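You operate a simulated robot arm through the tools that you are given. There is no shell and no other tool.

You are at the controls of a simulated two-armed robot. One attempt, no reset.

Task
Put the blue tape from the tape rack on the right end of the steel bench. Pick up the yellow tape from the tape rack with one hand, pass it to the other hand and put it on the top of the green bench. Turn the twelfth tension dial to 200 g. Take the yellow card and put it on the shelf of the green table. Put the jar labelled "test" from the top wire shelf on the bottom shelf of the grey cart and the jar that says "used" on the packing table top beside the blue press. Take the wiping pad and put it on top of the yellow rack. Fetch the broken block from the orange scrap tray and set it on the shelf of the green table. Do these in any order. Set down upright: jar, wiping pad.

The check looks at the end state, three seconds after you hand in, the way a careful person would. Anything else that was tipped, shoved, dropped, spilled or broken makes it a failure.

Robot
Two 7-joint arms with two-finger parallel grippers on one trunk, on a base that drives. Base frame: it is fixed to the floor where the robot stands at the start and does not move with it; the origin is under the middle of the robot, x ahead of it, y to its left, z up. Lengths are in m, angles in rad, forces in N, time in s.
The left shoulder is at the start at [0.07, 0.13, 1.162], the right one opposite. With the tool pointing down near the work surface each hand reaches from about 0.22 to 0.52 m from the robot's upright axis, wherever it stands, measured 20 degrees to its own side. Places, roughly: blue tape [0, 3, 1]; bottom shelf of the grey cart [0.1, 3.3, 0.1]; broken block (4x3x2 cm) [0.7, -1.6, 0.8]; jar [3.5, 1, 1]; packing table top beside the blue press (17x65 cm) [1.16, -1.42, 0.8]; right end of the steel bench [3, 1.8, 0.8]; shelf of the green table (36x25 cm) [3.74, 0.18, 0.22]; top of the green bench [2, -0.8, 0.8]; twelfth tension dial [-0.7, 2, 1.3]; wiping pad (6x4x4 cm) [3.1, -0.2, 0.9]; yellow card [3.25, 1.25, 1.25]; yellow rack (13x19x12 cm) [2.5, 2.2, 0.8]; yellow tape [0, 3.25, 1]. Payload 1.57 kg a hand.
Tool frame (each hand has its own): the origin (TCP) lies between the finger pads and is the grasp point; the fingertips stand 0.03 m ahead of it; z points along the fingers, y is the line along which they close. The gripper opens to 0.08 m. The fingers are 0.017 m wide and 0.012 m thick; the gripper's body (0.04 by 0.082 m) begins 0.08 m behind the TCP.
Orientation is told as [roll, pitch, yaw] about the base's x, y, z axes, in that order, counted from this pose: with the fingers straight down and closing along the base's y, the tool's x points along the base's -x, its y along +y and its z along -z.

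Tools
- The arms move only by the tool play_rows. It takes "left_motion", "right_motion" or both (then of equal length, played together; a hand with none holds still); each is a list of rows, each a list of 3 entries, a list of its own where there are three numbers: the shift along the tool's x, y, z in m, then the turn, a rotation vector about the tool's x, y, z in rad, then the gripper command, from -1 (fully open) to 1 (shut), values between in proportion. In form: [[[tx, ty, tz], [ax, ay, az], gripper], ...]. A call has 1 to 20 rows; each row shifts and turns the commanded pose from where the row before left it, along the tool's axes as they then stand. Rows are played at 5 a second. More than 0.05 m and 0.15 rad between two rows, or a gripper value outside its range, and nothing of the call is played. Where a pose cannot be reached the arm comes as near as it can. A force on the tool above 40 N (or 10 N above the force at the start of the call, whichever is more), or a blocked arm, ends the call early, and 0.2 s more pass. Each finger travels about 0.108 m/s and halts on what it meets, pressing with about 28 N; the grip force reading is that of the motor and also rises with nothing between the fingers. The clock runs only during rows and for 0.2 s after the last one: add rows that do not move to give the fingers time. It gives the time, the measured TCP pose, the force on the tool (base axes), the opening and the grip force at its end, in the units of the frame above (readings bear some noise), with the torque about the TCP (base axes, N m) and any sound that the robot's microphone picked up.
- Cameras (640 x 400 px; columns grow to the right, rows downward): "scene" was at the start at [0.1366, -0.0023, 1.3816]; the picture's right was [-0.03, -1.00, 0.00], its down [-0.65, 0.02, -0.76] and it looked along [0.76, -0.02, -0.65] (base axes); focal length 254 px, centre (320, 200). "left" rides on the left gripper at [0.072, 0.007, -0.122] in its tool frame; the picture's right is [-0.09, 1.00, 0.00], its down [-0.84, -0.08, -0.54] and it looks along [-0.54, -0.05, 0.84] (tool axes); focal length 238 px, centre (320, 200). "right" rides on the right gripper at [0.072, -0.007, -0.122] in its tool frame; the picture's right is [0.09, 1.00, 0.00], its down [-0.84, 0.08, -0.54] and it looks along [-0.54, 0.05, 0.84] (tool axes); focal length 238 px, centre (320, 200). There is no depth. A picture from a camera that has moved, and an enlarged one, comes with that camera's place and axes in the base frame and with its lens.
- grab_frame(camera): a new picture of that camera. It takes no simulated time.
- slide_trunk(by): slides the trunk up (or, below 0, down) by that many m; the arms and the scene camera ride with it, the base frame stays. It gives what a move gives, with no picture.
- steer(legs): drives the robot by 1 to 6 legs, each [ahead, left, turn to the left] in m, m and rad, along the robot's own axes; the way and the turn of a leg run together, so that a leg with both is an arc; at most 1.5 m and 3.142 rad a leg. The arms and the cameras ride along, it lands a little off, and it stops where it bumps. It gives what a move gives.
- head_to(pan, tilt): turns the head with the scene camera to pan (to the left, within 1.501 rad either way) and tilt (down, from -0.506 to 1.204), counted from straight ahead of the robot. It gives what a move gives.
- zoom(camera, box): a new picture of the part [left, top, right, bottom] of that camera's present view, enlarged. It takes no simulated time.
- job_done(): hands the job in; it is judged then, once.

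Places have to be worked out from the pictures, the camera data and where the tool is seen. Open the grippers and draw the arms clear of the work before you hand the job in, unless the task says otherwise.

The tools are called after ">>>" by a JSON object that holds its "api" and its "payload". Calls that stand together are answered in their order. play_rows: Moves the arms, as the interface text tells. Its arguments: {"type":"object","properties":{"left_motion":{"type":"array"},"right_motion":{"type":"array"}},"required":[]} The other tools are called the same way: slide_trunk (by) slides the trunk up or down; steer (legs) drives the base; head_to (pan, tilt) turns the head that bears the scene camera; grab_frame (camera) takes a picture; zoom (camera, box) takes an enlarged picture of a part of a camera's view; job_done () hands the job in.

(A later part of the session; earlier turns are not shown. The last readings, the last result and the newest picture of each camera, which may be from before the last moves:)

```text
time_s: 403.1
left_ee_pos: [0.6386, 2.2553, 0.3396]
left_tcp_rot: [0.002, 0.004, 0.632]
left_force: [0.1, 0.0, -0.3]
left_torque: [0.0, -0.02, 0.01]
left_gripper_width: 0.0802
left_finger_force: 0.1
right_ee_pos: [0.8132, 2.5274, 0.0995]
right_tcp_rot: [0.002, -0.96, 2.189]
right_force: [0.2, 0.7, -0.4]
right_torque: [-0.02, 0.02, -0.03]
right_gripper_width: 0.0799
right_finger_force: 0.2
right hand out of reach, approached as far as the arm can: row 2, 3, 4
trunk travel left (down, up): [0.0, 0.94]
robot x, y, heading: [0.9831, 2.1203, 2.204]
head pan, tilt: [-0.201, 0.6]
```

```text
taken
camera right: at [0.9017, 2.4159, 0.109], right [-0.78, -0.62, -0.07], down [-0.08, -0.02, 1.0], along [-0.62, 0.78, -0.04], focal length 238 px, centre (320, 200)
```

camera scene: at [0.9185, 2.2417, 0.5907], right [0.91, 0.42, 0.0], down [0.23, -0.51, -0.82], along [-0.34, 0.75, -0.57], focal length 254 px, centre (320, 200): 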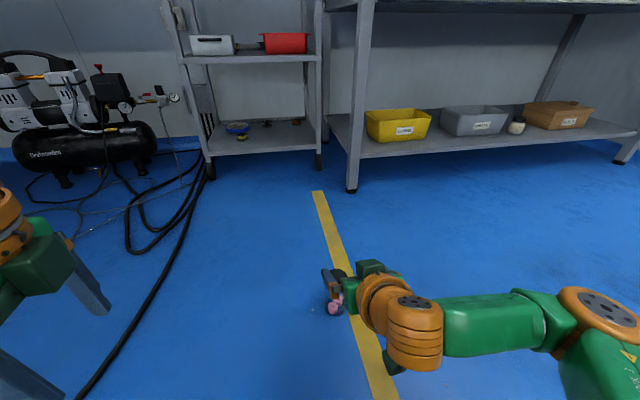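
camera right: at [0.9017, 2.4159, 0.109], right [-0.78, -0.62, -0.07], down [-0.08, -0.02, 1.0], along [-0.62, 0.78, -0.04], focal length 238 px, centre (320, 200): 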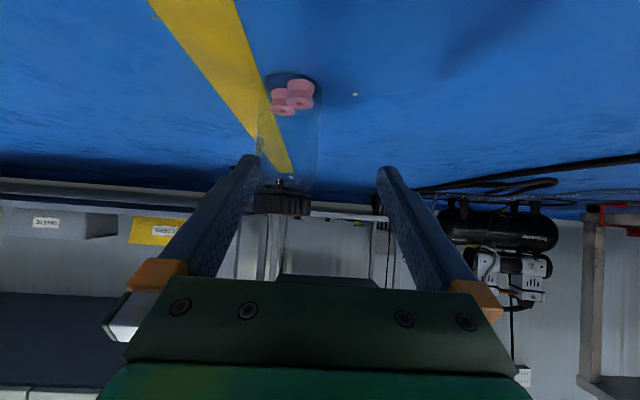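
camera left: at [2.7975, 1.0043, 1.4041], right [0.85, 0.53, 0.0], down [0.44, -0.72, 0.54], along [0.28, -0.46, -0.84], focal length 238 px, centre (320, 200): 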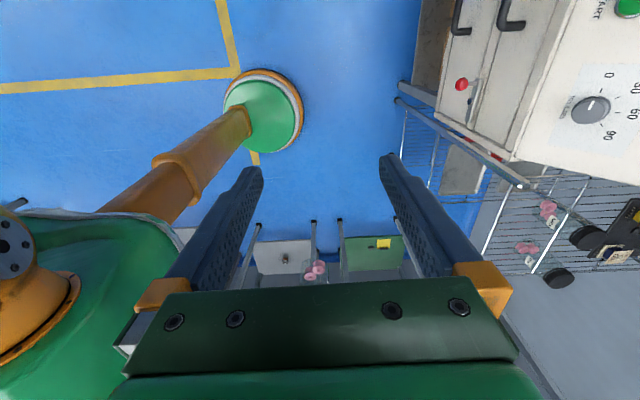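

The arm is too folded at this distance. Raise, back the base another 0.15 m, and extend instead.

>>> {"api": "play_rows", "payload": {"right_motion": [[[-0.0329, 0, -0.0228], [0, 0, 0], -1], [[-0.0329, 0, -0.0228], [0, 0, 0], -1], [[-0.0329, 0, -0.0228], [0, 0, 0], -1], [[0, 0, 0], [0, 0, 0], -1]]}}

>>> {"api": "steer", "payload": {"legs": [[-0.15, 0, 0]]}}

>>> {"api": "play_rows", "payload": {"right_motion": [[[-0.0228, -0.01, 0.0329], [0, 0, 0], -1], [[-0.0228, -0.01, 0.0329], [0, 0, 0], -1], [[-0.0228, -0.01, 0.0329], [0, 0, 0], -1], [[-0.0171, 0, 0.0247], [0, 0, 0], -1], [[0, 0, 0], [0, 0, 0], -1]]}}

>>> {"api": "grab_frame", "payload": {"camera": "right"}}

>>> {"api": "grab_frame", "payload": {"camera": "scene"}}

```text
time_s: 404.1
left_ee_pos: [0.6378, 2.2564, 0.339]
left_tcp_rot: [0.004, 0.005, 0.634]
left_force: [0.0, -0.4, -0.5]
left_torque: [0.01, 0.03, -0.02]
left_gripper_width: 0.08
left_finger_force: 0.0
right_ee_pos: [0.814, 2.5274, 0.2187]
right_tcp_rot: [0.004, -0.961, 2.187]
right_force: [-0.6, 0.0, 0.0]
right_torque: [-0.01, 0.02, -0.03]
right_gripper_width: 0.08
right_finger_force: 0.1
trunk travel left (down, up): [0.0, 0.94]
robot x, y, heading: [0.9823, 2.1206, 2.195]
head pan, tilt: [-0.201, 0.6]
```

```text
time_s: 405.5
left_ee_pos: [0.724, 2.1344, 0.339]
left_tcp_rot: [0.003, 0.005, 0.635]
left_force: [0.1, -0.4, 0.4]
left_torque: [-0.02, 0.05, -0.01]
left_gripper_width: 0.0799
left_finger_force: 0.0
right_ee_pos: [0.9032, 2.4064, 0.2187]
right_tcp_rot: [0.005, -0.961, 2.189]
right_force: [-0.2, -0.6, 0.3]
right_torque: [-0.01, -0.01, 0.0]
right_gripper_width: 0.0799
right_finger_force: 0.0
trunk travel left (down, up): [0.0, 0.94]
robot x, y, heading: [1.0703, 1.9985, 2.2]
head pan, tilt: [-0.201, 0.6]
```

```text
time_s: 406.7
left_ee_pos: [0.7256, 2.1352, 0.3398]
left_tcp_rot: [0.003, 0.005, 0.634]
left_force: [-0.2, 0.1, 0.0]
left_torque: [0.02, -0.02, -0.06]
left_gripper_width: 0.08
left_finger_force: 0.2
right_ee_pos: [0.8408, 2.5457, 0.2193]
right_tcp_rot: [0.006, -0.963, 2.189]
right_force: [-0.1, 0.0, 0.4]
right_torque: [0.03, 0.02, 0.0]
right_gripper_width: 0.0801
right_finger_force: 0.1
trunk travel left (down, up): [0.0, 0.94]
robot x, y, heading: [1.0699, 1.9991, 2.192]
head pan, tilt: [-0.201, 0.6]
```

```text
taken
camera right: at [0.9289, 2.435, 0.2293], right [-0.78, -0.62, -0.07], down [-0.08, -0.02, 1.0], along [-0.62, 0.78, -0.04], focal length 238 px, centre (320, 200)
```

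right: 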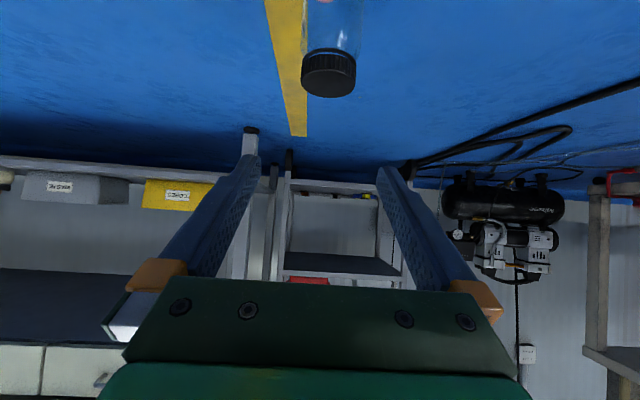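

```text
taken
camera scene: at [1.0071, 2.1201, 0.5907], right [0.91, 0.42, 0.0], down [0.23, -0.51, -0.82], along [-0.34, 0.75, -0.57], focal length 254 px, centre (320, 200)
```

scene: 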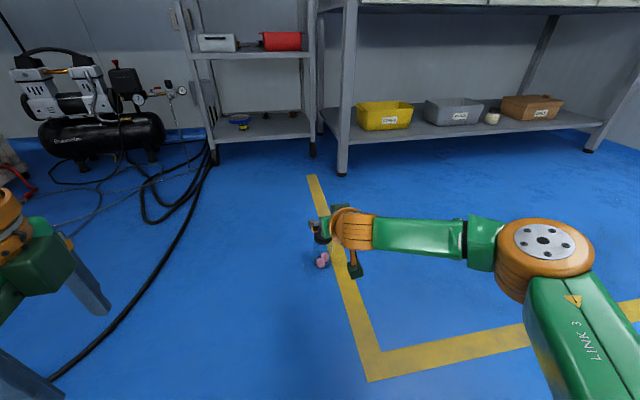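

Now lower again from the extended pose.

>>> {"api": "play_rows", "payload": {"right_motion": [[[0.0329, 0.002, 0.0228], [0, 0, 0], -1], [[0.0329, 0.002, 0.0228], [0, 0, 0], -1], [[0.0329, 0, 0.0228], [0, 0, 0], -1], [[0.0164, 0, 0.0114], [0, 0, 0], -1], [[0, 0, 0], [0, 0, 0], -1]]}}

>>> {"api": "grab_frame", "payload": {"camera": "right"}}

```text
time_s: 407.9
left_ee_pos: [0.7254, 2.1349, 0.3407]
left_tcp_rot: [0.003, 0.004, 0.633]
left_force: [0.0, -0.9, 0.5]
left_torque: [0.0, 0.03, 0.01]
left_gripper_width: 0.08
left_finger_force: 0.1
right_ee_pos: [0.8364, 2.542, 0.0772]
right_tcp_rot: [0.006, -0.963, 2.189]
right_force: [-0.9, 0.4, -0.4]
right_torque: [0.0, -0.01, -0.03]
right_gripper_width: 0.0802
right_finger_force: 0.0
trunk travel left (down, up): [0.0, 0.94]
robot x, y, heading: [1.0701, 1.9984, 2.203]
head pan, tilt: [-0.201, 0.6]
```

```text
taken
camera right: at [0.9245, 2.4322, 0.0865], right [-0.78, -0.62, -0.07], down [-0.08, -0.02, 1.0], along [-0.62, 0.78, -0.04], focal length 238 px, centre (320, 200)
```

right: 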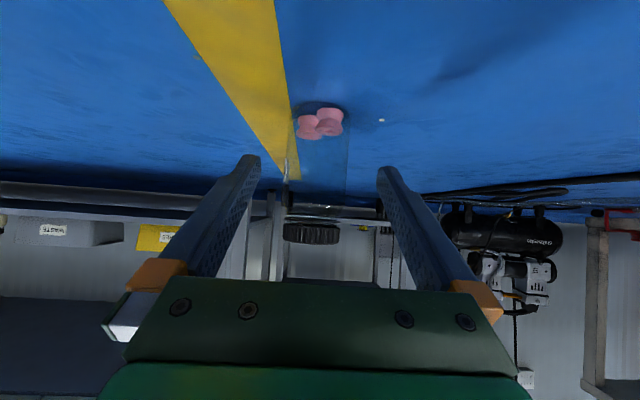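

Advance 6.6 cm so the jar sits between the fingers, then look.

>>> {"api": "play_rows", "payload": {"right_motion": [[[-0.0188, -0.001, 0.0271], [0, 0, 0], -1], [[-0.0188, -0.001, 0.0271], [0, 0, 0], -1], [[0, 0, 0], [0, 0, 0], -1]]}}

>>> {"api": "grab_frame", "payload": {"camera": "right"}}

>>> {"api": "zoom", "payload": {"camera": "scene", "box": [270, 180, 430, 300]}}

```text
time_s: 408.7
left_ee_pos: [0.7254, 2.1336, 0.3391]
left_tcp_rot: [0.003, 0.007, 0.633]
left_force: [0.3, 0.3, 0.2]
left_torque: [0.02, 0.0, -0.01]
left_gripper_width: 0.08
left_finger_force: 0.0
right_ee_pos: [0.8106, 2.5791, 0.0775]
right_tcp_rot: [0.007, -0.965, 2.189]
right_force: [0.7, 0.3, -0.9]
right_torque: [-0.01, -0.06, 0.01]
right_gripper_width: 0.0797
right_finger_force: 0.1
right hand out of reach, approached as far as the arm can: row 2
trunk travel left (down, up): [0.0, 0.94]
robot x, y, heading: [1.0712, 2.0, 2.196]
head pan, tilt: [-0.201, 0.6]
```

```text
taken
camera right: at [0.9, 2.468, 0.0869], right [-0.78, -0.62, -0.07], down [-0.08, -0.02, 1.0], along [-0.62, 0.78, -0.04], focal length 238 px, centre (320, 200)
```

right: 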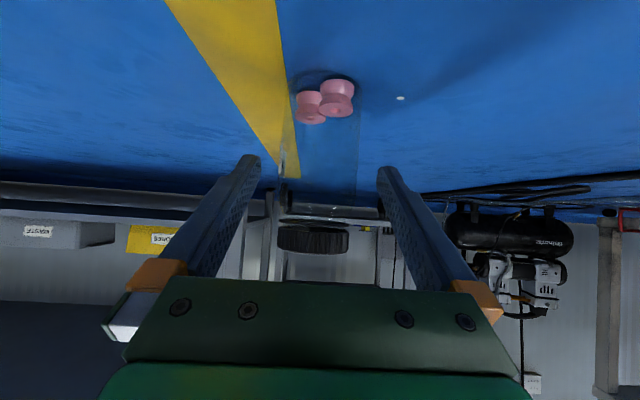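

```text
3.33 times, centred on (350, 240) of scene
camera zoom: at [1.007, 2.1201, 0.5907], right [0.91, 0.42, 0.0], down [0.23, -0.51, -0.82], along [-0.34, 0.75, -0.57], focal length 846 px, centre (220, 67)
```

zoom: 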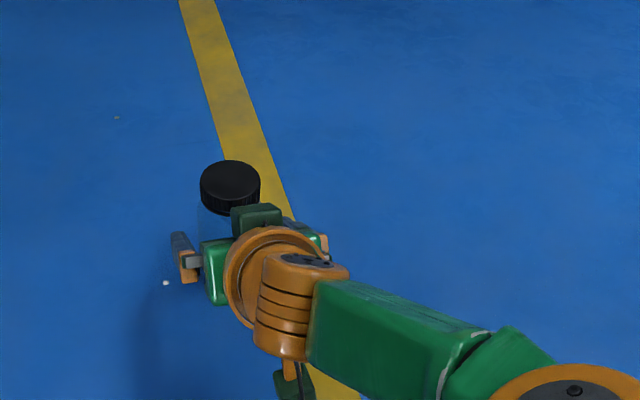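

Reach ends 2.4 cm short; nudge the base forward 3 cm.

>>> {"api": "steer", "payload": {"legs": [[0.03, 0, 0]]}}

>>> {"api": "grab_frame", "payload": {"camera": "right"}}

>>> {"api": "zoom", "payload": {"camera": "scene", "box": [270, 180, 430, 300]}}

```text
time_s: 409.5
left_ee_pos: [0.7085, 2.1583, 0.3394]
left_tcp_rot: [0.003, 0.004, 0.632]
left_force: [0.7, 0.3, 0.4]
left_torque: [-0.01, 0.01, 0.02]
left_gripper_width: 0.08
left_finger_force: 0.0
right_ee_pos: [0.7939, 2.6035, 0.0775]
right_tcp_rot: [0.007, -0.962, 2.186]
right_force: [1.0, -0.4, 0.4]
right_torque: [-0.01, 0.01, 0.01]
right_gripper_width: 0.0801
right_finger_force: 0.1
trunk travel left (down, up): [0.0, 0.94]
robot x, y, heading: [1.0529, 2.0232, 2.198]
head pan, tilt: [-0.201, 0.6]
```

```text
taken
camera right: at [0.883, 2.4926, 0.0869], right [-0.78, -0.62, -0.07], down [-0.08, -0.02, 1.0], along [-0.62, 0.78, -0.04], focal length 238 px, centre (320, 200)
```

right: 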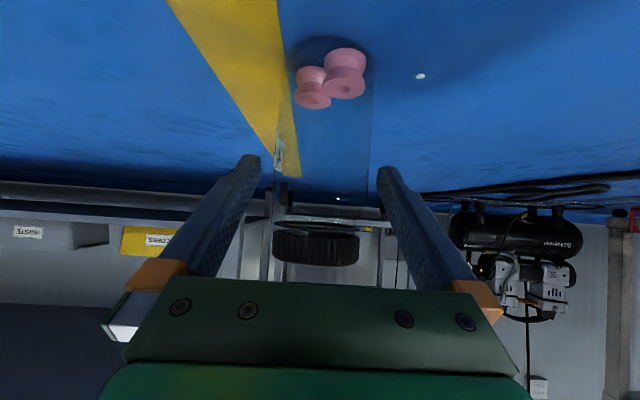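

```text
3.33 times, centred on (350, 240) of scene
camera zoom: at [0.9895, 2.1445, 0.5907], right [0.91, 0.41, 0.0], down [0.23, -0.51, -0.82], along [-0.34, 0.75, -0.57], focal length 846 px, centre (220, 67)
```

zoom: 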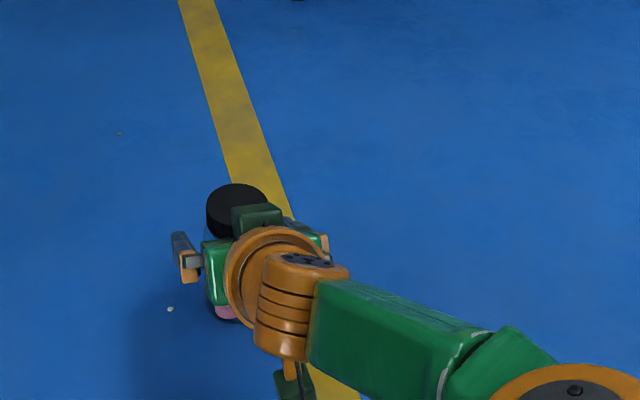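

The jar is centred between the fingers. Close on the body.

>>> {"api": "play_rows", "payload": {"right_motion": [[[0, 0, 0], [0, 0, 0], -0.5], [[0, 0, 0], [0, 0, 0], 0.0], [[0, 0, 0], [0, 0, 0], 0.4], [[0, 0, 0], [0, 0, 0], 0.5], [[0, 0, 0], [0, 0, 0], 0.5]]}}

>>> {"api": "grab_frame", "payload": {"camera": "right"}}

```text
time_s: 410.7
left_ee_pos: [0.7084, 2.1579, 0.3386]
left_tcp_rot: [0.004, 0.006, 0.634]
left_force: [-0.6, 0.6, -1.0]
left_torque: [0.03, 0.0, 0.01]
left_gripper_width: 0.0799
left_finger_force: 0.1
right_ee_pos: [0.7942, 2.6042, 0.0775]
right_tcp_rot: [0.006, -0.964, 2.187]
right_force: [-0.8, -1.2, 0.5]
right_torque: [-0.02, 0.08, 0.02]
right_gripper_width: 0.0552
right_finger_force: 28.0
trunk travel left (down, up): [0.0, 0.94]
robot x, y, heading: [1.0548, 2.0272, 2.199]
head pan, tilt: [-0.201, 0.6]
```

```text
taken
camera right: at [0.8829, 2.4926, 0.0869], right [-0.78, -0.62, -0.07], down [-0.08, -0.02, 1.0], along [-0.62, 0.78, -0.04], focal length 238 px, centre (320, 200)
```

right: 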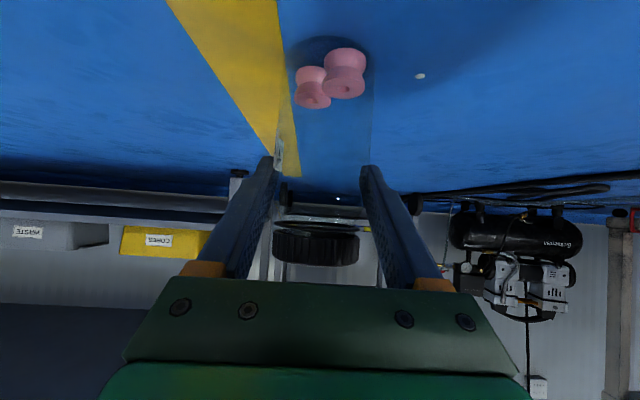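

Gripped around the body (5.5 cm). Lift it, drive to a pre-position angled toward the cart, then I'll go straight in.

>>> {"api": "play_rows", "payload": {"right_motion": [[[-0.0164, 0, -0.0114], [0, 0, 0], 0.5], [[-0.0329, 0, -0.0228], [0, 0, 0], 0.5], [[-0.0329, 0, -0.0228], [0, 0, 0], 0.5], [[-0.0329, 0, -0.0228], [0, 0, 0], 0.5], [[-0.0329, 0, -0.0228], [0, 0, 0], 0.5], [[0, 0, 0], [0, 0, 0], 0.5]]}}

>>> {"api": "grab_frame", "payload": {"camera": "right"}}

>>> {"api": "steer", "payload": {"legs": [[0.5, 0.0, 0.285]]}}

>>> {"api": "head_to", "payload": {"pan": -0.35, "tilt": 0.5}}

>>> {"api": "grab_frame", "payload": {"camera": "scene"}}

```text
time_s: 412.1
left_ee_pos: [0.7089, 2.1591, 0.3396]
left_tcp_rot: [0.003, 0.005, 0.633]
left_force: [0.1, 0.6, 0.3]
left_torque: [0.02, -0.03, -0.07]
left_gripper_width: 0.08
left_finger_force: 0.2
right_ee_pos: [0.7965, 2.6038, 0.2565]
right_tcp_rot: [0.006, -0.962, 2.186]
right_force: [0.0, 0.2, -1.0]
right_torque: [0.01, -0.01, -0.01]
right_gripper_width: 0.0551
right_finger_force: 27.9
trunk travel left (down, up): [0.0, 0.94]
robot x, y, heading: [1.0544, 2.0214, 2.202]
head pan, tilt: [-0.201, 0.6]
```

```text
taken
camera right: at [0.8843, 2.4921, 0.2653], right [-0.78, -0.62, -0.07], down [-0.08, -0.02, 1.0], along [-0.62, 0.78, -0.04], focal length 238 px, centre (320, 200)
```

right: 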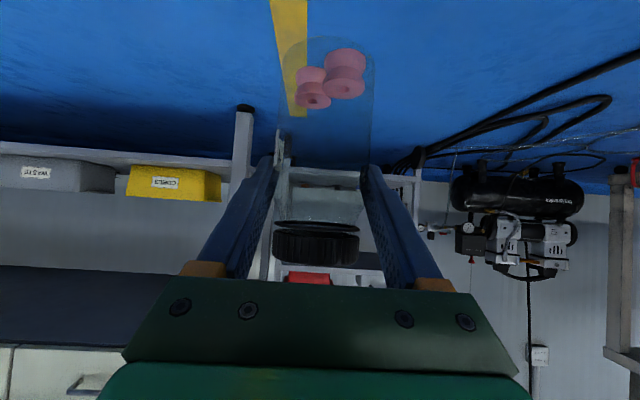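

```text
time_s: 415.1
left_ee_pos: [0.3358, 2.4166, 0.3396]
left_tcp_rot: [0.004, 0.005, 0.917]
left_force: [0.6, 0.1, 0.1]
left_torque: [0.01, -0.01, 0.01]
left_gripper_width: 0.08
left_finger_force: 0.0
right_ee_pos: [0.2943, 2.8688, 0.2549]
right_tcp_rot: [0.006, -0.963, 2.47]
right_force: [0.7, 1.0, -0.5]
right_torque: [0.01, 0.02, 0.02]
right_gripper_width: 0.0555
right_finger_force: 28.0
trunk travel left (down, up): [0.0, 0.94]
robot x, y, heading: [0.7075, 2.3833, 2.483]
head pan, tilt: [-0.201, 0.6]
```

```text
time_s: 415.8
left_ee_pos: [0.3351, 2.4184, 0.3392]
left_tcp_rot: [0.003, 0.006, 0.917]
left_force: [0.9, -0.3, -0.6]
left_torque: [0.02, 0.01, 0.02]
left_gripper_width: 0.08
left_finger_force: 0.1
right_ee_pos: [0.2957, 2.8678, 0.2548]
right_tcp_rot: [0.004, -0.962, 2.468]
right_force: [0.1, -0.4, -0.9]
right_torque: [0.04, -0.02, 0.02]
right_gripper_width: 0.0554
right_finger_force: 27.8
trunk travel left (down, up): [0.0, 0.94]
robot x, y, heading: [0.7073, 2.3832, 2.485]
head pan, tilt: [-0.351, 0.499]
```

```text
taken
camera scene: at [0.6186, 2.4918, 0.5997], right [0.85, 0.53, 0.0], down [0.25, -0.41, -0.88], along [-0.47, 0.74, -0.48], focal length 254 px, centre (320, 200)
```

scene: 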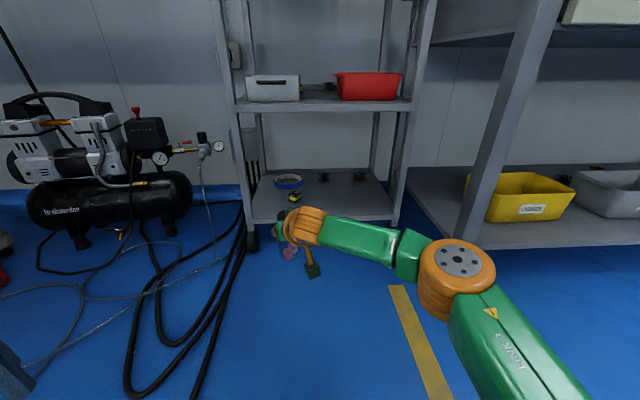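

Clear picture: the jar, cart shelf and bench leg. Drive in about two-thirds, then check.

>>> {"api": "steer", "payload": {"legs": [[0.19, -0.074, 0]]}}

>>> {"api": "grab_frame", "payload": {"camera": "scene"}}

>>> {"api": "grab_frame", "payload": {"camera": "right"}}

```text
time_s: 417.4
left_ee_pos: [0.2282, 2.596, 0.3391]
left_tcp_rot: [0.004, 0.005, 0.915]
left_force: [0.4, 0.7, 0.0]
left_torque: [0.0, 0.01, -0.01]
left_gripper_width: 0.0799
left_finger_force: 0.0
right_ee_pos: [0.188, 3.0464, 0.2549]
right_tcp_rot: [0.006, -0.964, 2.467]
right_force: [0.1, 0.2, -0.6]
right_torque: [-0.01, 0.02, -0.04]
right_gripper_width: 0.0557
right_finger_force: 27.8
trunk travel left (down, up): [0.0, 0.94]
robot x, y, heading: [0.5945, 2.5631, 2.481]
head pan, tilt: [-0.351, 0.499]
```

```text
taken
camera scene: at [0.5114, 2.6698, 0.5998], right [0.85, 0.53, 0.0], down [0.25, -0.41, -0.88], along [-0.47, 0.74, -0.48], focal length 254 px, centre (320, 200)
```

scene: 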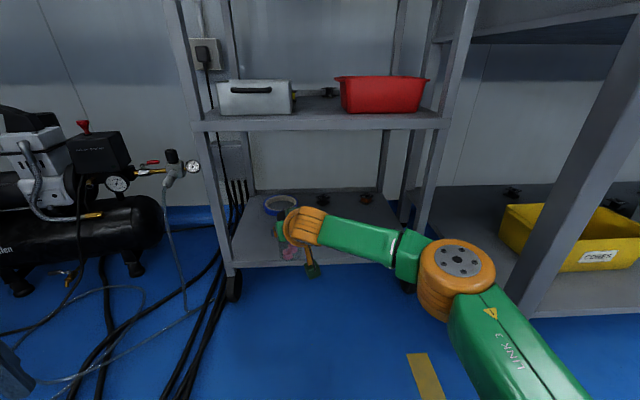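

```text
taken
camera right: at [0.3044, 2.9642, 0.2648], right [-0.58, -0.81, -0.07], down [-0.07, -0.04, 1.0], along [-0.81, 0.58, -0.04], focal length 238 px, centre (320, 200)
```

right: 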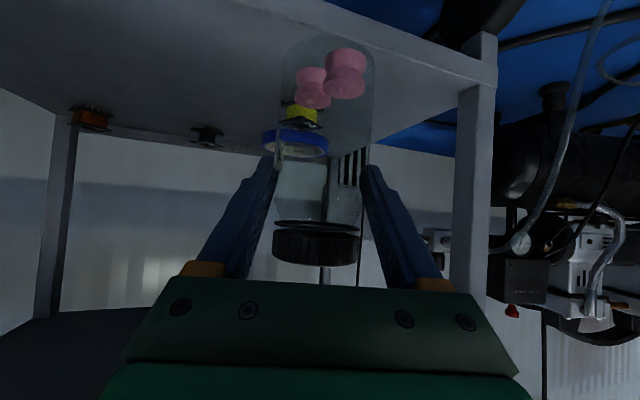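

Aligned; drive the last ~9 cm inward.

>>> {"api": "steer", "payload": {"legs": [[0.083, -0.037, 0]]}}

>>> {"api": "grab_frame", "payload": {"camera": "scene"}}

>>> {"api": "grab_frame", "payload": {"camera": "right"}}

```text
time_s: 418.5
left_ee_pos: [0.1842, 2.6746, 0.3392]
left_tcp_rot: [0.003, 0.005, 0.917]
left_force: [-0.5, 0.7, -0.7]
left_torque: [0.01, -0.01, 0.0]
left_gripper_width: 0.0802
left_finger_force: 0.2
right_ee_pos: [0.1451, 3.1238, 0.2555]
right_tcp_rot: [0.005, -0.963, 2.47]
right_force: [-0.6, -0.3, -0.3]
right_torque: [0.01, 0.01, 0.01]
right_gripper_width: 0.0554
right_finger_force: 27.7
trunk travel left (down, up): [0.0, 0.94]
robot x, y, heading: [0.5536, 2.6407, 2.483]
head pan, tilt: [-0.351, 0.499]
```

```text
taken
camera scene: at [0.4684, 2.7488, 0.5998], right [0.85, 0.53, 0.0], down [0.25, -0.41, -0.88], along [-0.47, 0.74, -0.48], focal length 254 px, centre (320, 200)
```

scene: 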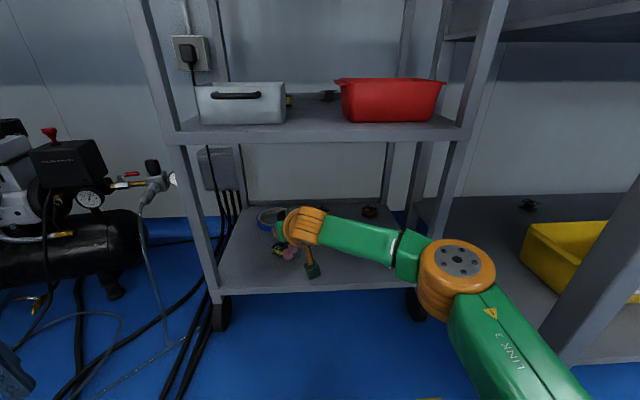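

```text
taken
camera right: at [0.2609, 3.0429, 0.2648], right [-0.57, -0.82, -0.07], down [-0.07, -0.04, 1.0], along [-0.82, 0.58, -0.04], focal length 238 px, centre (320, 200)
```

right: 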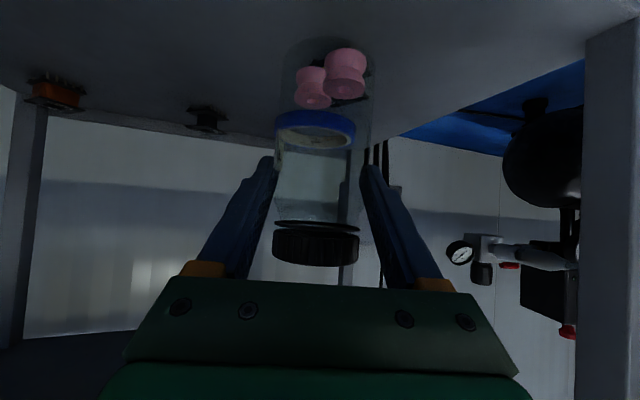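

>>> {"api": "zoom", "payload": {"camera": "scene", "box": [210, 190, 350, 300]}}

>>> {"api": "zoom", "payload": {"camera": "right", "box": [240, 20, 400, 180]}}

```text
3.64 times, centred on (280, 245) of scene
camera zoom: at [0.4684, 2.7488, 0.5998], right [0.85, 0.53, 0.0], down [0.25, -0.41, -0.88], along [-0.47, 0.74, -0.48], focal length 923 px, centre (466, 36)
```

zoom: 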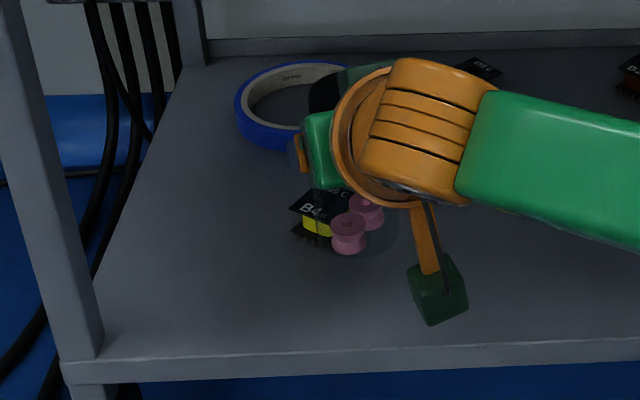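

```text
2.50 times, centred on (320, 100) of right
camera zoom: at [0.2609, 3.0429, 0.2648], right [-0.57, -0.82, -0.07], down [-0.07, -0.04, 1.0], along [-0.82, 0.58, -0.04], focal length 596 px, centre (320, 450)
```

zoom: 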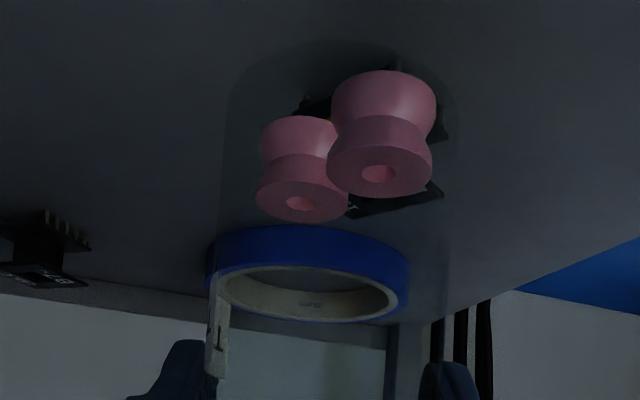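

The coil on the shelf is ~4 cm clear of the jar. Lower the jar toward the shelf.

>>> {"api": "play_rows", "payload": {"right_motion": [[[0.0247, 0, 0.0171], [0, 0, 0], 0.5], [[0.0247, 0, 0.0171], [0, 0, 0], 0.5], [[0.0082, 0, 0.0057], [0, 0, 0], 0.5], [[0, 0, 0], [0, 0, 0], 0.5]]}}

>>> {"api": "play_rows", "payload": {"right_motion": [[[0.0033, 0, 0.0023], [0, 0, 0], 0.5], [[0, 0, 0], [0, 0, 0], 0.5]]}}

>>> {"api": "zoom", "payload": {"camera": "scene", "box": [210, 190, 350, 300]}}

```text
time_s: 419.5
left_ee_pos: [0.1862, 2.6726, 0.3416]
left_tcp_rot: [0.007, 0.003, 0.916]
left_force: [-0.8, -0.7, 0.4]
left_torque: [0.02, 0.02, 0.01]
left_gripper_width: 0.0798
left_finger_force: 0.0
right_ee_pos: [0.1439, 3.1243, 0.1904]
right_tcp_rot: [0.004, -0.972, 2.473]
right_force: [-3.0, 0.9, 19.6]
right_torque: [0.17, 0.15, 0.03]
right_gripper_width: 0.0546
right_finger_force: 27.9
trunk travel left (down, up): [0.0, 0.94]
robot x, y, heading: [0.5497, 2.6374, 2.481]
head pan, tilt: [-0.351, 0.499]
```

```text
time_s: 420.1
left_ee_pos: [0.1862, 2.6728, 0.3424]
left_tcp_rot: [0.009, 0.004, 0.915]
left_force: [-0.6, -0.2, -0.1]
left_torque: [0.04, -0.03, 0.02]
left_gripper_width: 0.0797
left_finger_force: 0.2
right_ee_pos: [0.1448, 3.1243, 0.1875]
right_tcp_rot: [0.004, -0.97, 2.472]
right_force: [-2.2, -1.6, 20.2]
right_torque: [0.08, 0.1, -0.01]
right_gripper_width: 0.0547
right_finger_force: 27.9
trunk travel left (down, up): [0.0, 0.94]
robot x, y, heading: [0.5545, 2.6408, 2.48]
head pan, tilt: [-0.351, 0.499]
```

```text
3.64 times, centred on (280, 245) of scene
camera zoom: at [0.4704, 2.7463, 0.6007], right [0.85, 0.53, 0.0], down [0.25, -0.4, -0.88], along [-0.47, 0.75, -0.47], focal length 923 px, centre (466, 36)
```

zoom: 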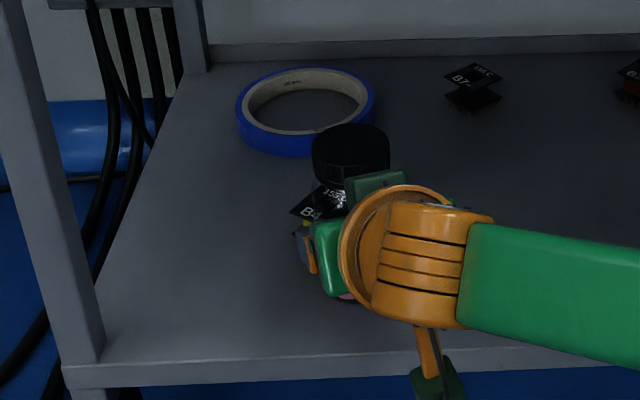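

Contact. Ease up slightly, open, and check.

>>> {"api": "play_rows", "payload": {"right_motion": [[[-0.0016, 0, -0.0011], [0, 0, 0], 0.5], [[0, 0, 0], [0, 0, 0], 0.2], [[0, 0, 0], [0, 0, 0], -0.2], [[0, 0, 0], [0, 0, 0], -0.6], [[0, 0, 0], [0, 0, 0], -1], [[0, 0, 0], [0, 0, 0], -1]]}}

>>> {"api": "zoom", "payload": {"camera": "scene", "box": [210, 190, 350, 300]}}

>>> {"api": "grab_frame", "payload": {"camera": "right"}}

```text
time_s: 421.5
left_ee_pos: [0.1841, 2.6747, 0.3389]
left_tcp_rot: [0.002, 0.004, 0.917]
left_force: [0.2, -0.5, 0.2]
left_torque: [0.05, 0.0, -0.03]
left_gripper_width: 0.0802
left_finger_force: 0.2
right_ee_pos: [0.1447, 3.1225, 0.1837]
right_tcp_rot: [0.005, -0.965, 2.47]
right_force: [0.0, 0.2, 0.4]
right_torque: [0.02, -0.01, 0.0]
right_gripper_width: 0.0798
right_finger_force: 0.2
trunk travel left (down, up): [0.0, 0.94]
robot x, y, heading: [0.5505, 2.6384, 2.484]
head pan, tilt: [-0.351, 0.499]
```

```text
3.64 times, centred on (280, 245) of scene
camera zoom: at [0.4686, 2.7487, 0.5998], right [0.85, 0.53, 0.0], down [0.25, -0.41, -0.88], along [-0.47, 0.74, -0.48], focal length 923 px, centre (466, 36)
```

zoom: 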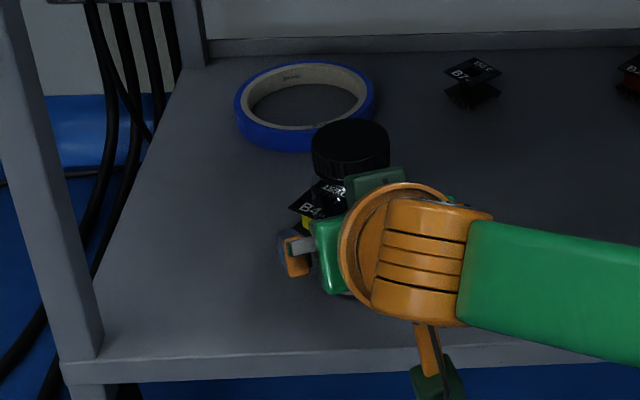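

```text
taken
camera right: at [0.2609, 3.0419, 0.1934], right [-0.57, -0.81, -0.07], down [-0.07, -0.04, 1.0], along [-0.82, 0.58, -0.04], focal length 238 px, centre (320, 200)
```

right: 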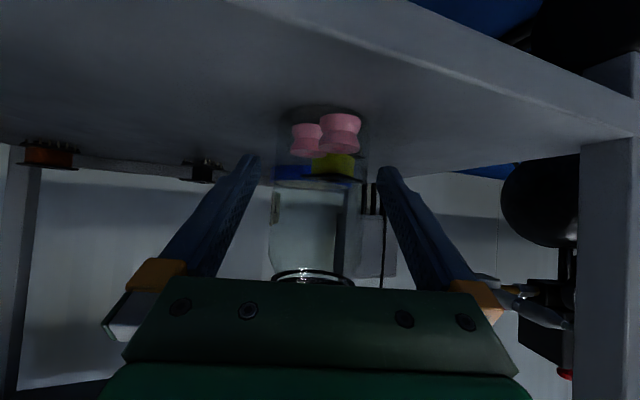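

The TEST jar stands upright on the cart's bottom shelf. Withdraw straight back along the tool axis.

>>> {"api": "steer", "payload": {"legs": [[-0.14, 0, 0]]}}

>>> {"api": "grab_frame", "payload": {"camera": "scene"}}

>>> {"api": "steer", "payload": {"legs": [[-0.25, 0.03, 0]]}}

>>> {"api": "grab_frame", "payload": {"camera": "scene"}}

```text
time_s: 422.8
left_ee_pos: [0.2927, 2.591, 0.3395]
left_tcp_rot: [0.004, 0.005, 0.915]
left_force: [0.1, 0.6, 0.1]
left_torque: [0.0, 0.0, 0.0]
left_gripper_width: 0.0798
left_finger_force: 0.1
right_ee_pos: [0.2511, 3.0412, 0.1843]
right_tcp_rot: [0.005, -0.963, 2.471]
right_force: [-0.5, -0.4, -0.2]
right_torque: [-0.04, -0.01, -0.01]
right_gripper_width: 0.0801
right_finger_force: 0.1
trunk travel left (down, up): [0.0, 0.94]
robot x, y, heading: [0.6658, 2.5595, 2.482]
head pan, tilt: [-0.351, 0.499]
```

```text
taken
camera scene: at [0.576, 2.6654, 0.5998], right [0.85, 0.53, 0.0], down [0.25, -0.41, -0.88], along [-0.47, 0.74, -0.48], focal length 254 px, centre (320, 200)
```

scene: 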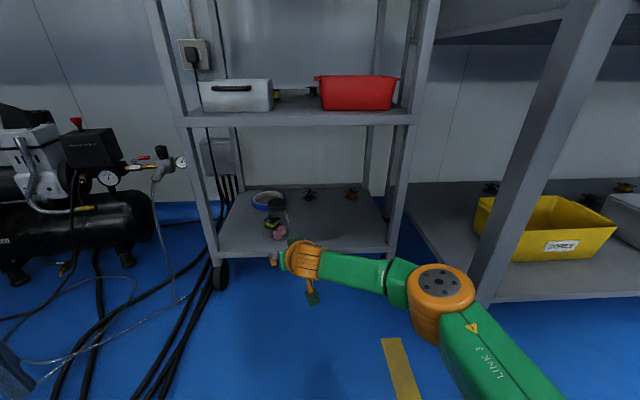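

```text
time_s: 424.6
left_ee_pos: [0.4705, 2.4136, 0.3406]
left_tcp_rot: [0.005, 0.005, 0.913]
left_force: [-0.1, 0.1, 0.0]
left_torque: [-0.01, -0.01, 0.03]
left_gripper_width: 0.0799
left_finger_force: 0.0
right_ee_pos: [0.4307, 2.8643, 0.1841]
right_tcp_rot: [0.006, -0.963, 2.469]
right_force: [-0.6, 0.4, -0.2]
right_torque: [-0.02, 0.0, -0.04]
right_gripper_width: 0.08
right_finger_force: 0.1
trunk travel left (down, up): [0.0, 0.94]
robot x, y, heading: [0.8403, 2.3852, 2.482]
head pan, tilt: [-0.351, 0.499]
```

```text
taken
camera scene: at [0.7543, 2.4889, 0.5998], right [0.85, 0.53, 0.0], down [0.25, -0.41, -0.88], along [-0.47, 0.74, -0.48], focal length 254 px, centre (320, 200)
```

scene: 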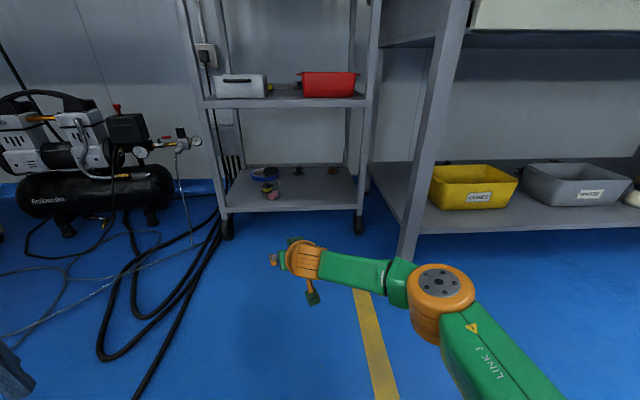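

Jar is standing. Raise the trunk and untilt the right tool while drawing it back.

>>> {"api": "slide_trunk", "payload": {"by": 0.4}}

>>> {"api": "play_rows", "payload": {"right_motion": [[[0.0171, 0, -0.0246], [0, 0.137, 0], -1], [[0.0203, 0, -0.0221], [0, 0.137, 0], -1], [[0.0231, 0, -0.0191], [0, 0.137, 0], -1], [[0.0256, 0, -0.0157], [0, 0.137, 0], -1], [[0.0275, 0, -0.012], [0, 0.137, 0], -1], [[0.0289, 0, -0.0081], [0, 0.137, 0], -1], [[0.0297, 0, -0.0041], [0, 0.137, 0], -1], [[0, 0, -0.04], [0, 0, 0], -1], [[0, 0, -0.04], [0, 0, 0], -1], [[0, 0, 0], [0, 0, 0], -1]]}}

>>> {"api": "slide_trunk", "payload": {"by": 0.4}}

>>> {"api": "head_to", "payload": {"pan": 0.0, "tilt": 0.45}}

>>> {"api": "grab_frame", "payload": {"camera": "scene"}}

```text
time_s: 428.5
left_ee_pos: [0.4708, 2.4153, 0.7405]
left_tcp_rot: [0.004, 0.005, 0.914]
left_force: [0.1, 1.1, -0.2]
left_torque: [0.01, -0.04, 0.04]
left_gripper_width: 0.0801
left_finger_force: 0.1
right_ee_pos: [0.4304, 2.8655, 0.5843]
right_tcp_rot: [0.006, -0.965, 2.467]
right_force: [-0.5, 0.4, 0.3]
right_torque: [-0.01, 0.01, -0.02]
right_gripper_width: 0.08
right_finger_force: 0.0
trunk travel left (down, up): [-0.4, 0.54]
robot x, y, heading: [0.844, 2.3816, 2.479]
head pan, tilt: [-0.351, 0.499]
```

```text
time_s: 430.7
left_ee_pos: [0.471, 2.4147, 0.739]
left_tcp_rot: [0.005, 0.006, 0.916]
left_force: [-0.5, -0.4, 0.5]
left_torque: [0.01, 0.01, 0.0]
left_gripper_width: 0.08
left_finger_force: 0.0
right_ee_pos: [0.5956, 2.7328, 0.6637]
right_tcp_rot: [0.004, -0.003, 2.473]
right_force: [0.1, 0.4, -0.2]
right_torque: [0.02, 0.0, 0.01]
right_gripper_width: 0.0801
right_finger_force: 0.1
trunk travel left (down, up): [-0.4, 0.54]
robot x, y, heading: [0.8397, 2.379, 2.479]
head pan, tilt: [-0.351, 0.499]
```

```text
time_s: 434.5
left_ee_pos: [0.4708, 2.4145, 1.1389]
left_tcp_rot: [0.004, 0.006, 0.915]
left_force: [0.3, -0.2, 0.3]
left_torque: [-0.05, 0.01, 0.01]
left_gripper_width: 0.0798
left_finger_force: 0.0
right_ee_pos: [0.5948, 2.7337, 1.0642]
right_tcp_rot: [0.003, -0.002, 2.473]
right_force: [-0.8, 0.3, -0.3]
right_torque: [0.01, 0.04, 0.02]
right_gripper_width: 0.0798
right_finger_force: 0.0
trunk travel left (down, up): [-0.8, 0.14]
robot x, y, heading: [0.8399, 2.3808, 2.481]
head pan, tilt: [-0.351, 0.499]
```

```text
time_s: 435.3
left_ee_pos: [0.4707, 2.4154, 1.14]
left_tcp_rot: [0.004, 0.005, 0.913]
left_force: [0.5, 0.5, 0.4]
left_torque: [0.01, 0.02, -0.01]
left_gripper_width: 0.0799
left_finger_force: 0.0
right_ee_pos: [0.5943, 2.7341, 1.0642]
right_tcp_rot: [0.006, -0.002, 2.474]
right_force: [0.9, 0.8, 0.9]
right_torque: [-0.02, 0.03, 0.02]
right_gripper_width: 0.0801
right_finger_force: 0.1
trunk travel left (down, up): [-0.8, 0.14]
robot x, y, heading: [0.8404, 2.3834, 2.477]
head pan, tilt: [0.0, 0.45]
```

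```text
taken
camera scene: at [0.7299, 2.4683, 1.4043], right [0.61, 0.79, 0.0], down [0.34, -0.27, -0.9], along [-0.71, 0.55, -0.44], focal length 254 px, centre (320, 200)
```

scene: 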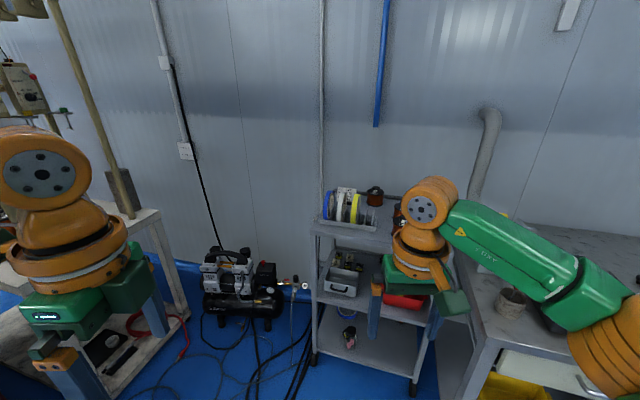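

Next, the dials: look left toward the winding machine.

>>> {"api": "head_to", "payload": {"pan": 0.9, "tilt": 0.2}}

>>> {"api": "grab_frame", "payload": {"camera": "scene"}}

>>> {"api": "head_to", "payload": {"pan": 1.45, "tilt": 0.3}}

>>> {"api": "grab_frame", "payload": {"camera": "scene"}}

```text
time_s: 436.5
left_ee_pos: [0.4701, 2.4146, 1.1393]
left_tcp_rot: [0.003, 0.006, 0.915]
left_force: [0.5, -0.2, 0.5]
left_torque: [0.03, 0.03, 0.01]
left_gripper_width: 0.0803
left_finger_force: 0.0
right_ee_pos: [0.5954, 2.7341, 1.0651]
right_tcp_rot: [0.002, -0.005, 2.472]
right_force: [0.0, 0.2, 0.2]
right_torque: [0.01, 0.03, 0.02]
right_gripper_width: 0.0798
right_finger_force: 0.1
trunk travel left (down, up): [-0.8, 0.14]
robot x, y, heading: [0.8398, 2.3807, 2.48]
head pan, tilt: [0.901, 0.201]
```

```text
taken
camera scene: at [0.7119, 2.3898, 1.4275], right [-0.24, 0.97, 0.0], down [0.19, 0.05, -0.98], along [-0.95, -0.23, -0.2], focal length 254 px, centre (320, 200)
```

scene: 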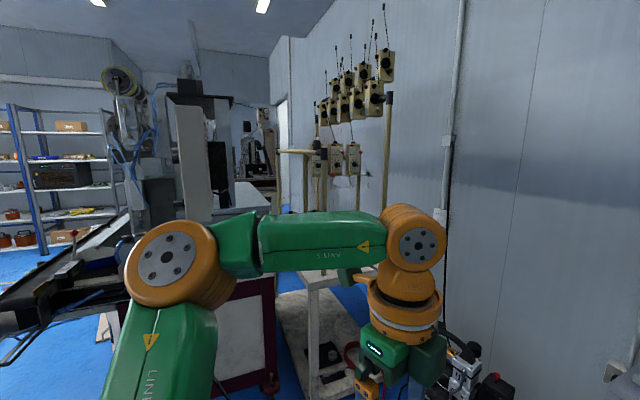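

```text
time_s: 437.5
left_ee_pos: [0.4705, 2.4157, 1.1408]
left_tcp_rot: [0.005, 0.008, 0.914]
left_force: [0.2, 0.2, 0.2]
left_torque: [-0.04, -0.01, 0.0]
left_gripper_width: 0.0802
left_finger_force: 0.1
right_ee_pos: [0.5948, 2.7344, 1.0636]
right_tcp_rot: [0.003, -0.002, 2.475]
right_force: [-0.6, 0.2, 0.2]
right_torque: [0.02, -0.01, -0.01]
right_gripper_width: 0.08
right_finger_force: 0.1
trunk travel left (down, up): [-0.8, 0.14]
robot x, y, heading: [0.8386, 2.3787, 2.481]
head pan, tilt: [1.45, 0.3]
```

```text
taken
camera scene: at [0.7366, 2.3457, 1.4182], right [-0.71, 0.7, 0.0], down [0.21, 0.21, -0.96], along [-0.67, -0.68, -0.3], focal length 254 px, centre (320, 200)
```

scene: 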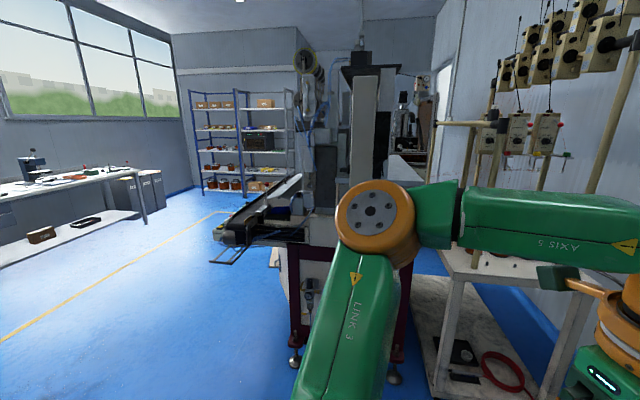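

>>> {"api": "head_to", "payload": {"pan": 0.9, "tilt": 0.2}}

>>> {"api": "zoom", "payload": {"camera": "scene", "box": [290, 20, 430, 200]}}

>>> {"api": "zoom", "payload": {"camera": "scene", "box": [300, 125, 380, 185]}}

```text
time_s: 438.5
left_ee_pos: [0.4714, 2.4152, 1.1391]
left_tcp_rot: [0.003, 0.005, 0.914]
left_force: [-0.5, 0.1, 0.3]
left_torque: [0.01, 0.03, -0.02]
left_gripper_width: 0.08
left_finger_force: 0.1
right_ee_pos: [0.5956, 2.7341, 1.0633]
right_tcp_rot: [0.003, -0.003, 2.472]
right_force: [0.4, 0.1, -0.1]
right_torque: [0.0, 0.0, 0.02]
right_gripper_width: 0.0799
right_finger_force: 0.1
trunk travel left (down, up): [-0.8, 0.14]
robot x, y, heading: [0.8402, 2.3745, 2.482]
head pan, tilt: [0.901, 0.201]
```

```text
2.22 times, centred on (360, 110) of scene
camera zoom: at [0.712, 2.3895, 1.4275], right [-0.24, 0.97, 0.0], down [0.19, 0.05, -0.98], along [-0.95, -0.23, -0.2], focal length 564 px, centre (231, 400)
```

zoom: 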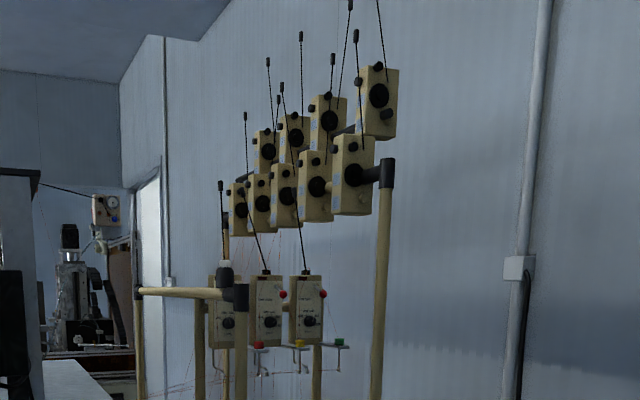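

```text
6.67 times, centred on (340, 155) of scene
camera zoom: at [0.712, 2.3895, 1.4275], right [-0.24, 0.97, 0.0], down [0.19, 0.05, -0.98], along [-0.95, -0.23, -0.2], focal length 1692 px, centre (187, 500)
```

zoom: 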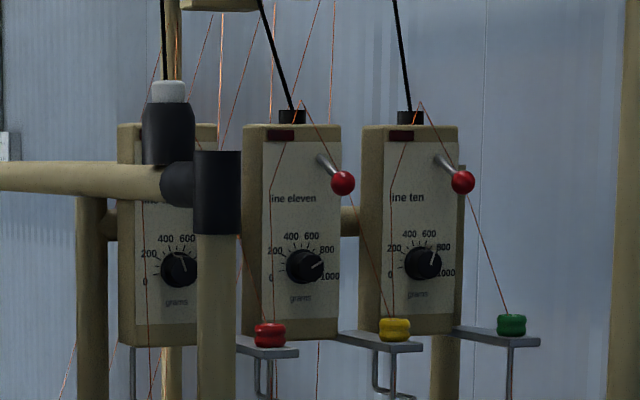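

The units are "line ten/eleven/(twelve)" with dials 0–1000 g. I need the floor layout there; look lower.

>>> {"api": "head_to", "payload": {"pan": 0.8, "tilt": 0.65}}

>>> {"api": "grab_frame", "payload": {"camera": "scene"}}

>>> {"api": "head_to", "payload": {"pan": 1.3, "tilt": 0.65}}

>>> {"api": "grab_frame", "payload": {"camera": "scene"}}

```text
time_s: 439.4
left_ee_pos: [0.4698, 2.4153, 1.1403]
left_tcp_rot: [0.005, 0.006, 0.915]
left_force: [-0.6, 0.4, 0.1]
left_torque: [0.03, -0.01, -0.01]
left_gripper_width: 0.0798
left_finger_force: 0.1
right_ee_pos: [0.5956, 2.7347, 1.0658]
right_tcp_rot: [0.004, -0.003, 2.474]
right_force: [0.7, 0.3, 0.1]
right_torque: [0.04, 0.02, -0.01]
right_gripper_width: 0.0801
right_finger_force: 0.0
trunk travel left (down, up): [-0.8, 0.14]
robot x, y, heading: [0.8361, 2.3838, 2.479]
head pan, tilt: [0.799, 0.649]
```

```text
taken
camera scene: at [0.7165, 2.3998, 1.3865], right [-0.14, 0.99, 0.0], down [0.6, 0.08, -0.8], along [-0.79, -0.11, -0.6], focal length 254 px, centre (320, 200)
```

scene: 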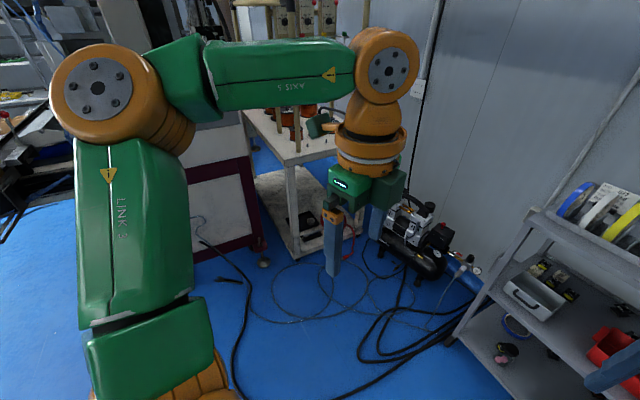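

```text
time_s: 440.3
left_ee_pos: [0.4699, 2.4158, 1.139]
left_tcp_rot: [0.003, 0.007, 0.915]
left_force: [0.1, -0.3, 0.0]
left_torque: [0.0, -0.01, -0.01]
left_gripper_width: 0.0802
left_finger_force: 0.0
right_ee_pos: [0.5955, 2.7342, 1.064]
right_tcp_rot: [0.004, -0.004, 2.473]
right_force: [-0.2, 0.1, 0.2]
right_torque: [0.01, 0.01, -0.02]
right_gripper_width: 0.0801
right_finger_force: 0.0
trunk travel left (down, up): [-0.8, 0.14]
robot x, y, heading: [0.8407, 2.3807, 2.48]
head pan, tilt: [1.3, 0.649]
```

```text
taken
camera scene: at [0.7327, 2.3602, 1.3865], right [-0.6, 0.8, 0.0], down [0.49, 0.36, -0.8], along [-0.64, -0.47, -0.6], focal length 254 px, centre (320, 200)
```

scene: 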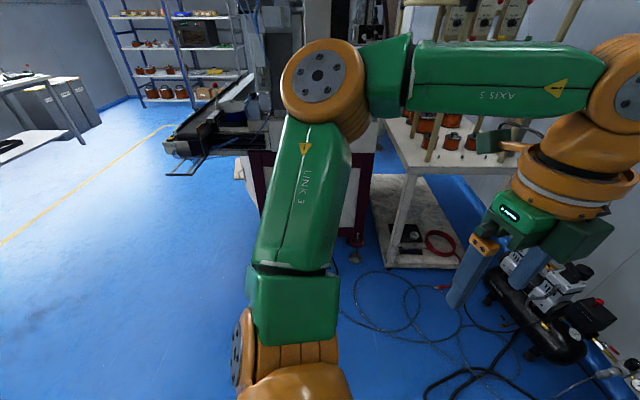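

The three units face roughly (0.82, 0.57); I'll go onto the approach line for the right hand, facing the dials from about 1.1 m.

>>> {"api": "slide_trunk", "payload": {"by": 0.14}}

>>> {"api": "steer", "payload": {"legs": [[0, 0, 1.275], [0.3, -0.4, 0]]}}

>>> {"api": "head_to", "payload": {"pan": 0.0, "tilt": 0.25}}

>>> {"api": "grab_frame", "payload": {"camera": "scene"}}

```text
time_s: 442.0
left_ee_pos: [0.4709, 2.4159, 1.2793]
left_tcp_rot: [0.003, 0.004, 0.914]
left_force: [-0.2, 0.2, 1.1]
left_torque: [-0.01, 0.0, 0.0]
left_gripper_width: 0.0802
left_finger_force: 0.1
right_ee_pos: [0.5956, 2.735, 1.2042]
right_tcp_rot: [0.003, -0.004, 2.474]
right_force: [0.2, -1.4, 0.2]
right_torque: [-0.03, -0.03, -0.01]
right_gripper_width: 0.0802
right_finger_force: 0.1
trunk travel left (down, up): [-0.94, 0.0]
robot x, y, heading: [0.8409, 2.3799, 2.479]
head pan, tilt: [1.3, 0.649]
```

```text
time_s: 448.1
left_ee_pos: [0.2233, 2.1916, 1.2799]
left_tcp_rot: [0.005, 0.004, 2.193]
left_force: [0.0, 0.7, 0.3]
left_torque: [-0.04, 0.02, 0.0]
left_gripper_width: 0.08
left_finger_force: 0.2
right_ee_pos: [-0.0468, 2.4024, 1.2054]
right_tcp_rot: [0.001, -0.006, -2.533]
right_force: [-0.3, 0.3, 0.0]
right_torque: [-0.01, 0.0, -0.01]
right_gripper_width: 0.0801
right_finger_force: 0.0
trunk travel left (down, up): [-0.94, 0.0]
robot x, y, heading: [0.3594, 2.535, -2.524]
head pan, tilt: [1.3, 0.649]
```

```text
time_s: 449.6
left_ee_pos: [0.2219, 2.1912, 1.2797]
left_tcp_rot: [0.004, 0.005, 2.191]
left_force: [0.0, 0.5, 0.1]
left_torque: [0.0, -0.01, 0.02]
left_gripper_width: 0.08
left_finger_force: 0.0
right_ee_pos: [-0.0479, 2.402, 1.2042]
right_tcp_rot: [0.004, -0.004, -2.532]
right_force: [-0.7, 0.5, -0.8]
right_torque: [0.0, -0.04, -0.05]
right_gripper_width: 0.0803
right_finger_force: 0.0
trunk travel left (down, up): [-0.94, 0.0]
robot x, y, heading: [0.3585, 2.536, -2.526]
head pan, tilt: [0.0, 0.25]
```

```text
taken
camera scene: at [0.2454, 2.4522, 1.5629], right [-0.58, 0.82, 0.0], down [0.2, 0.14, -0.97], along [-0.79, -0.56, -0.25], focal length 254 px, centre (320, 200)
```

scene: 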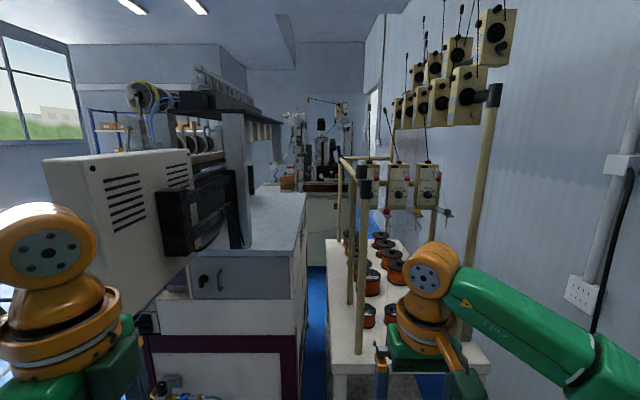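

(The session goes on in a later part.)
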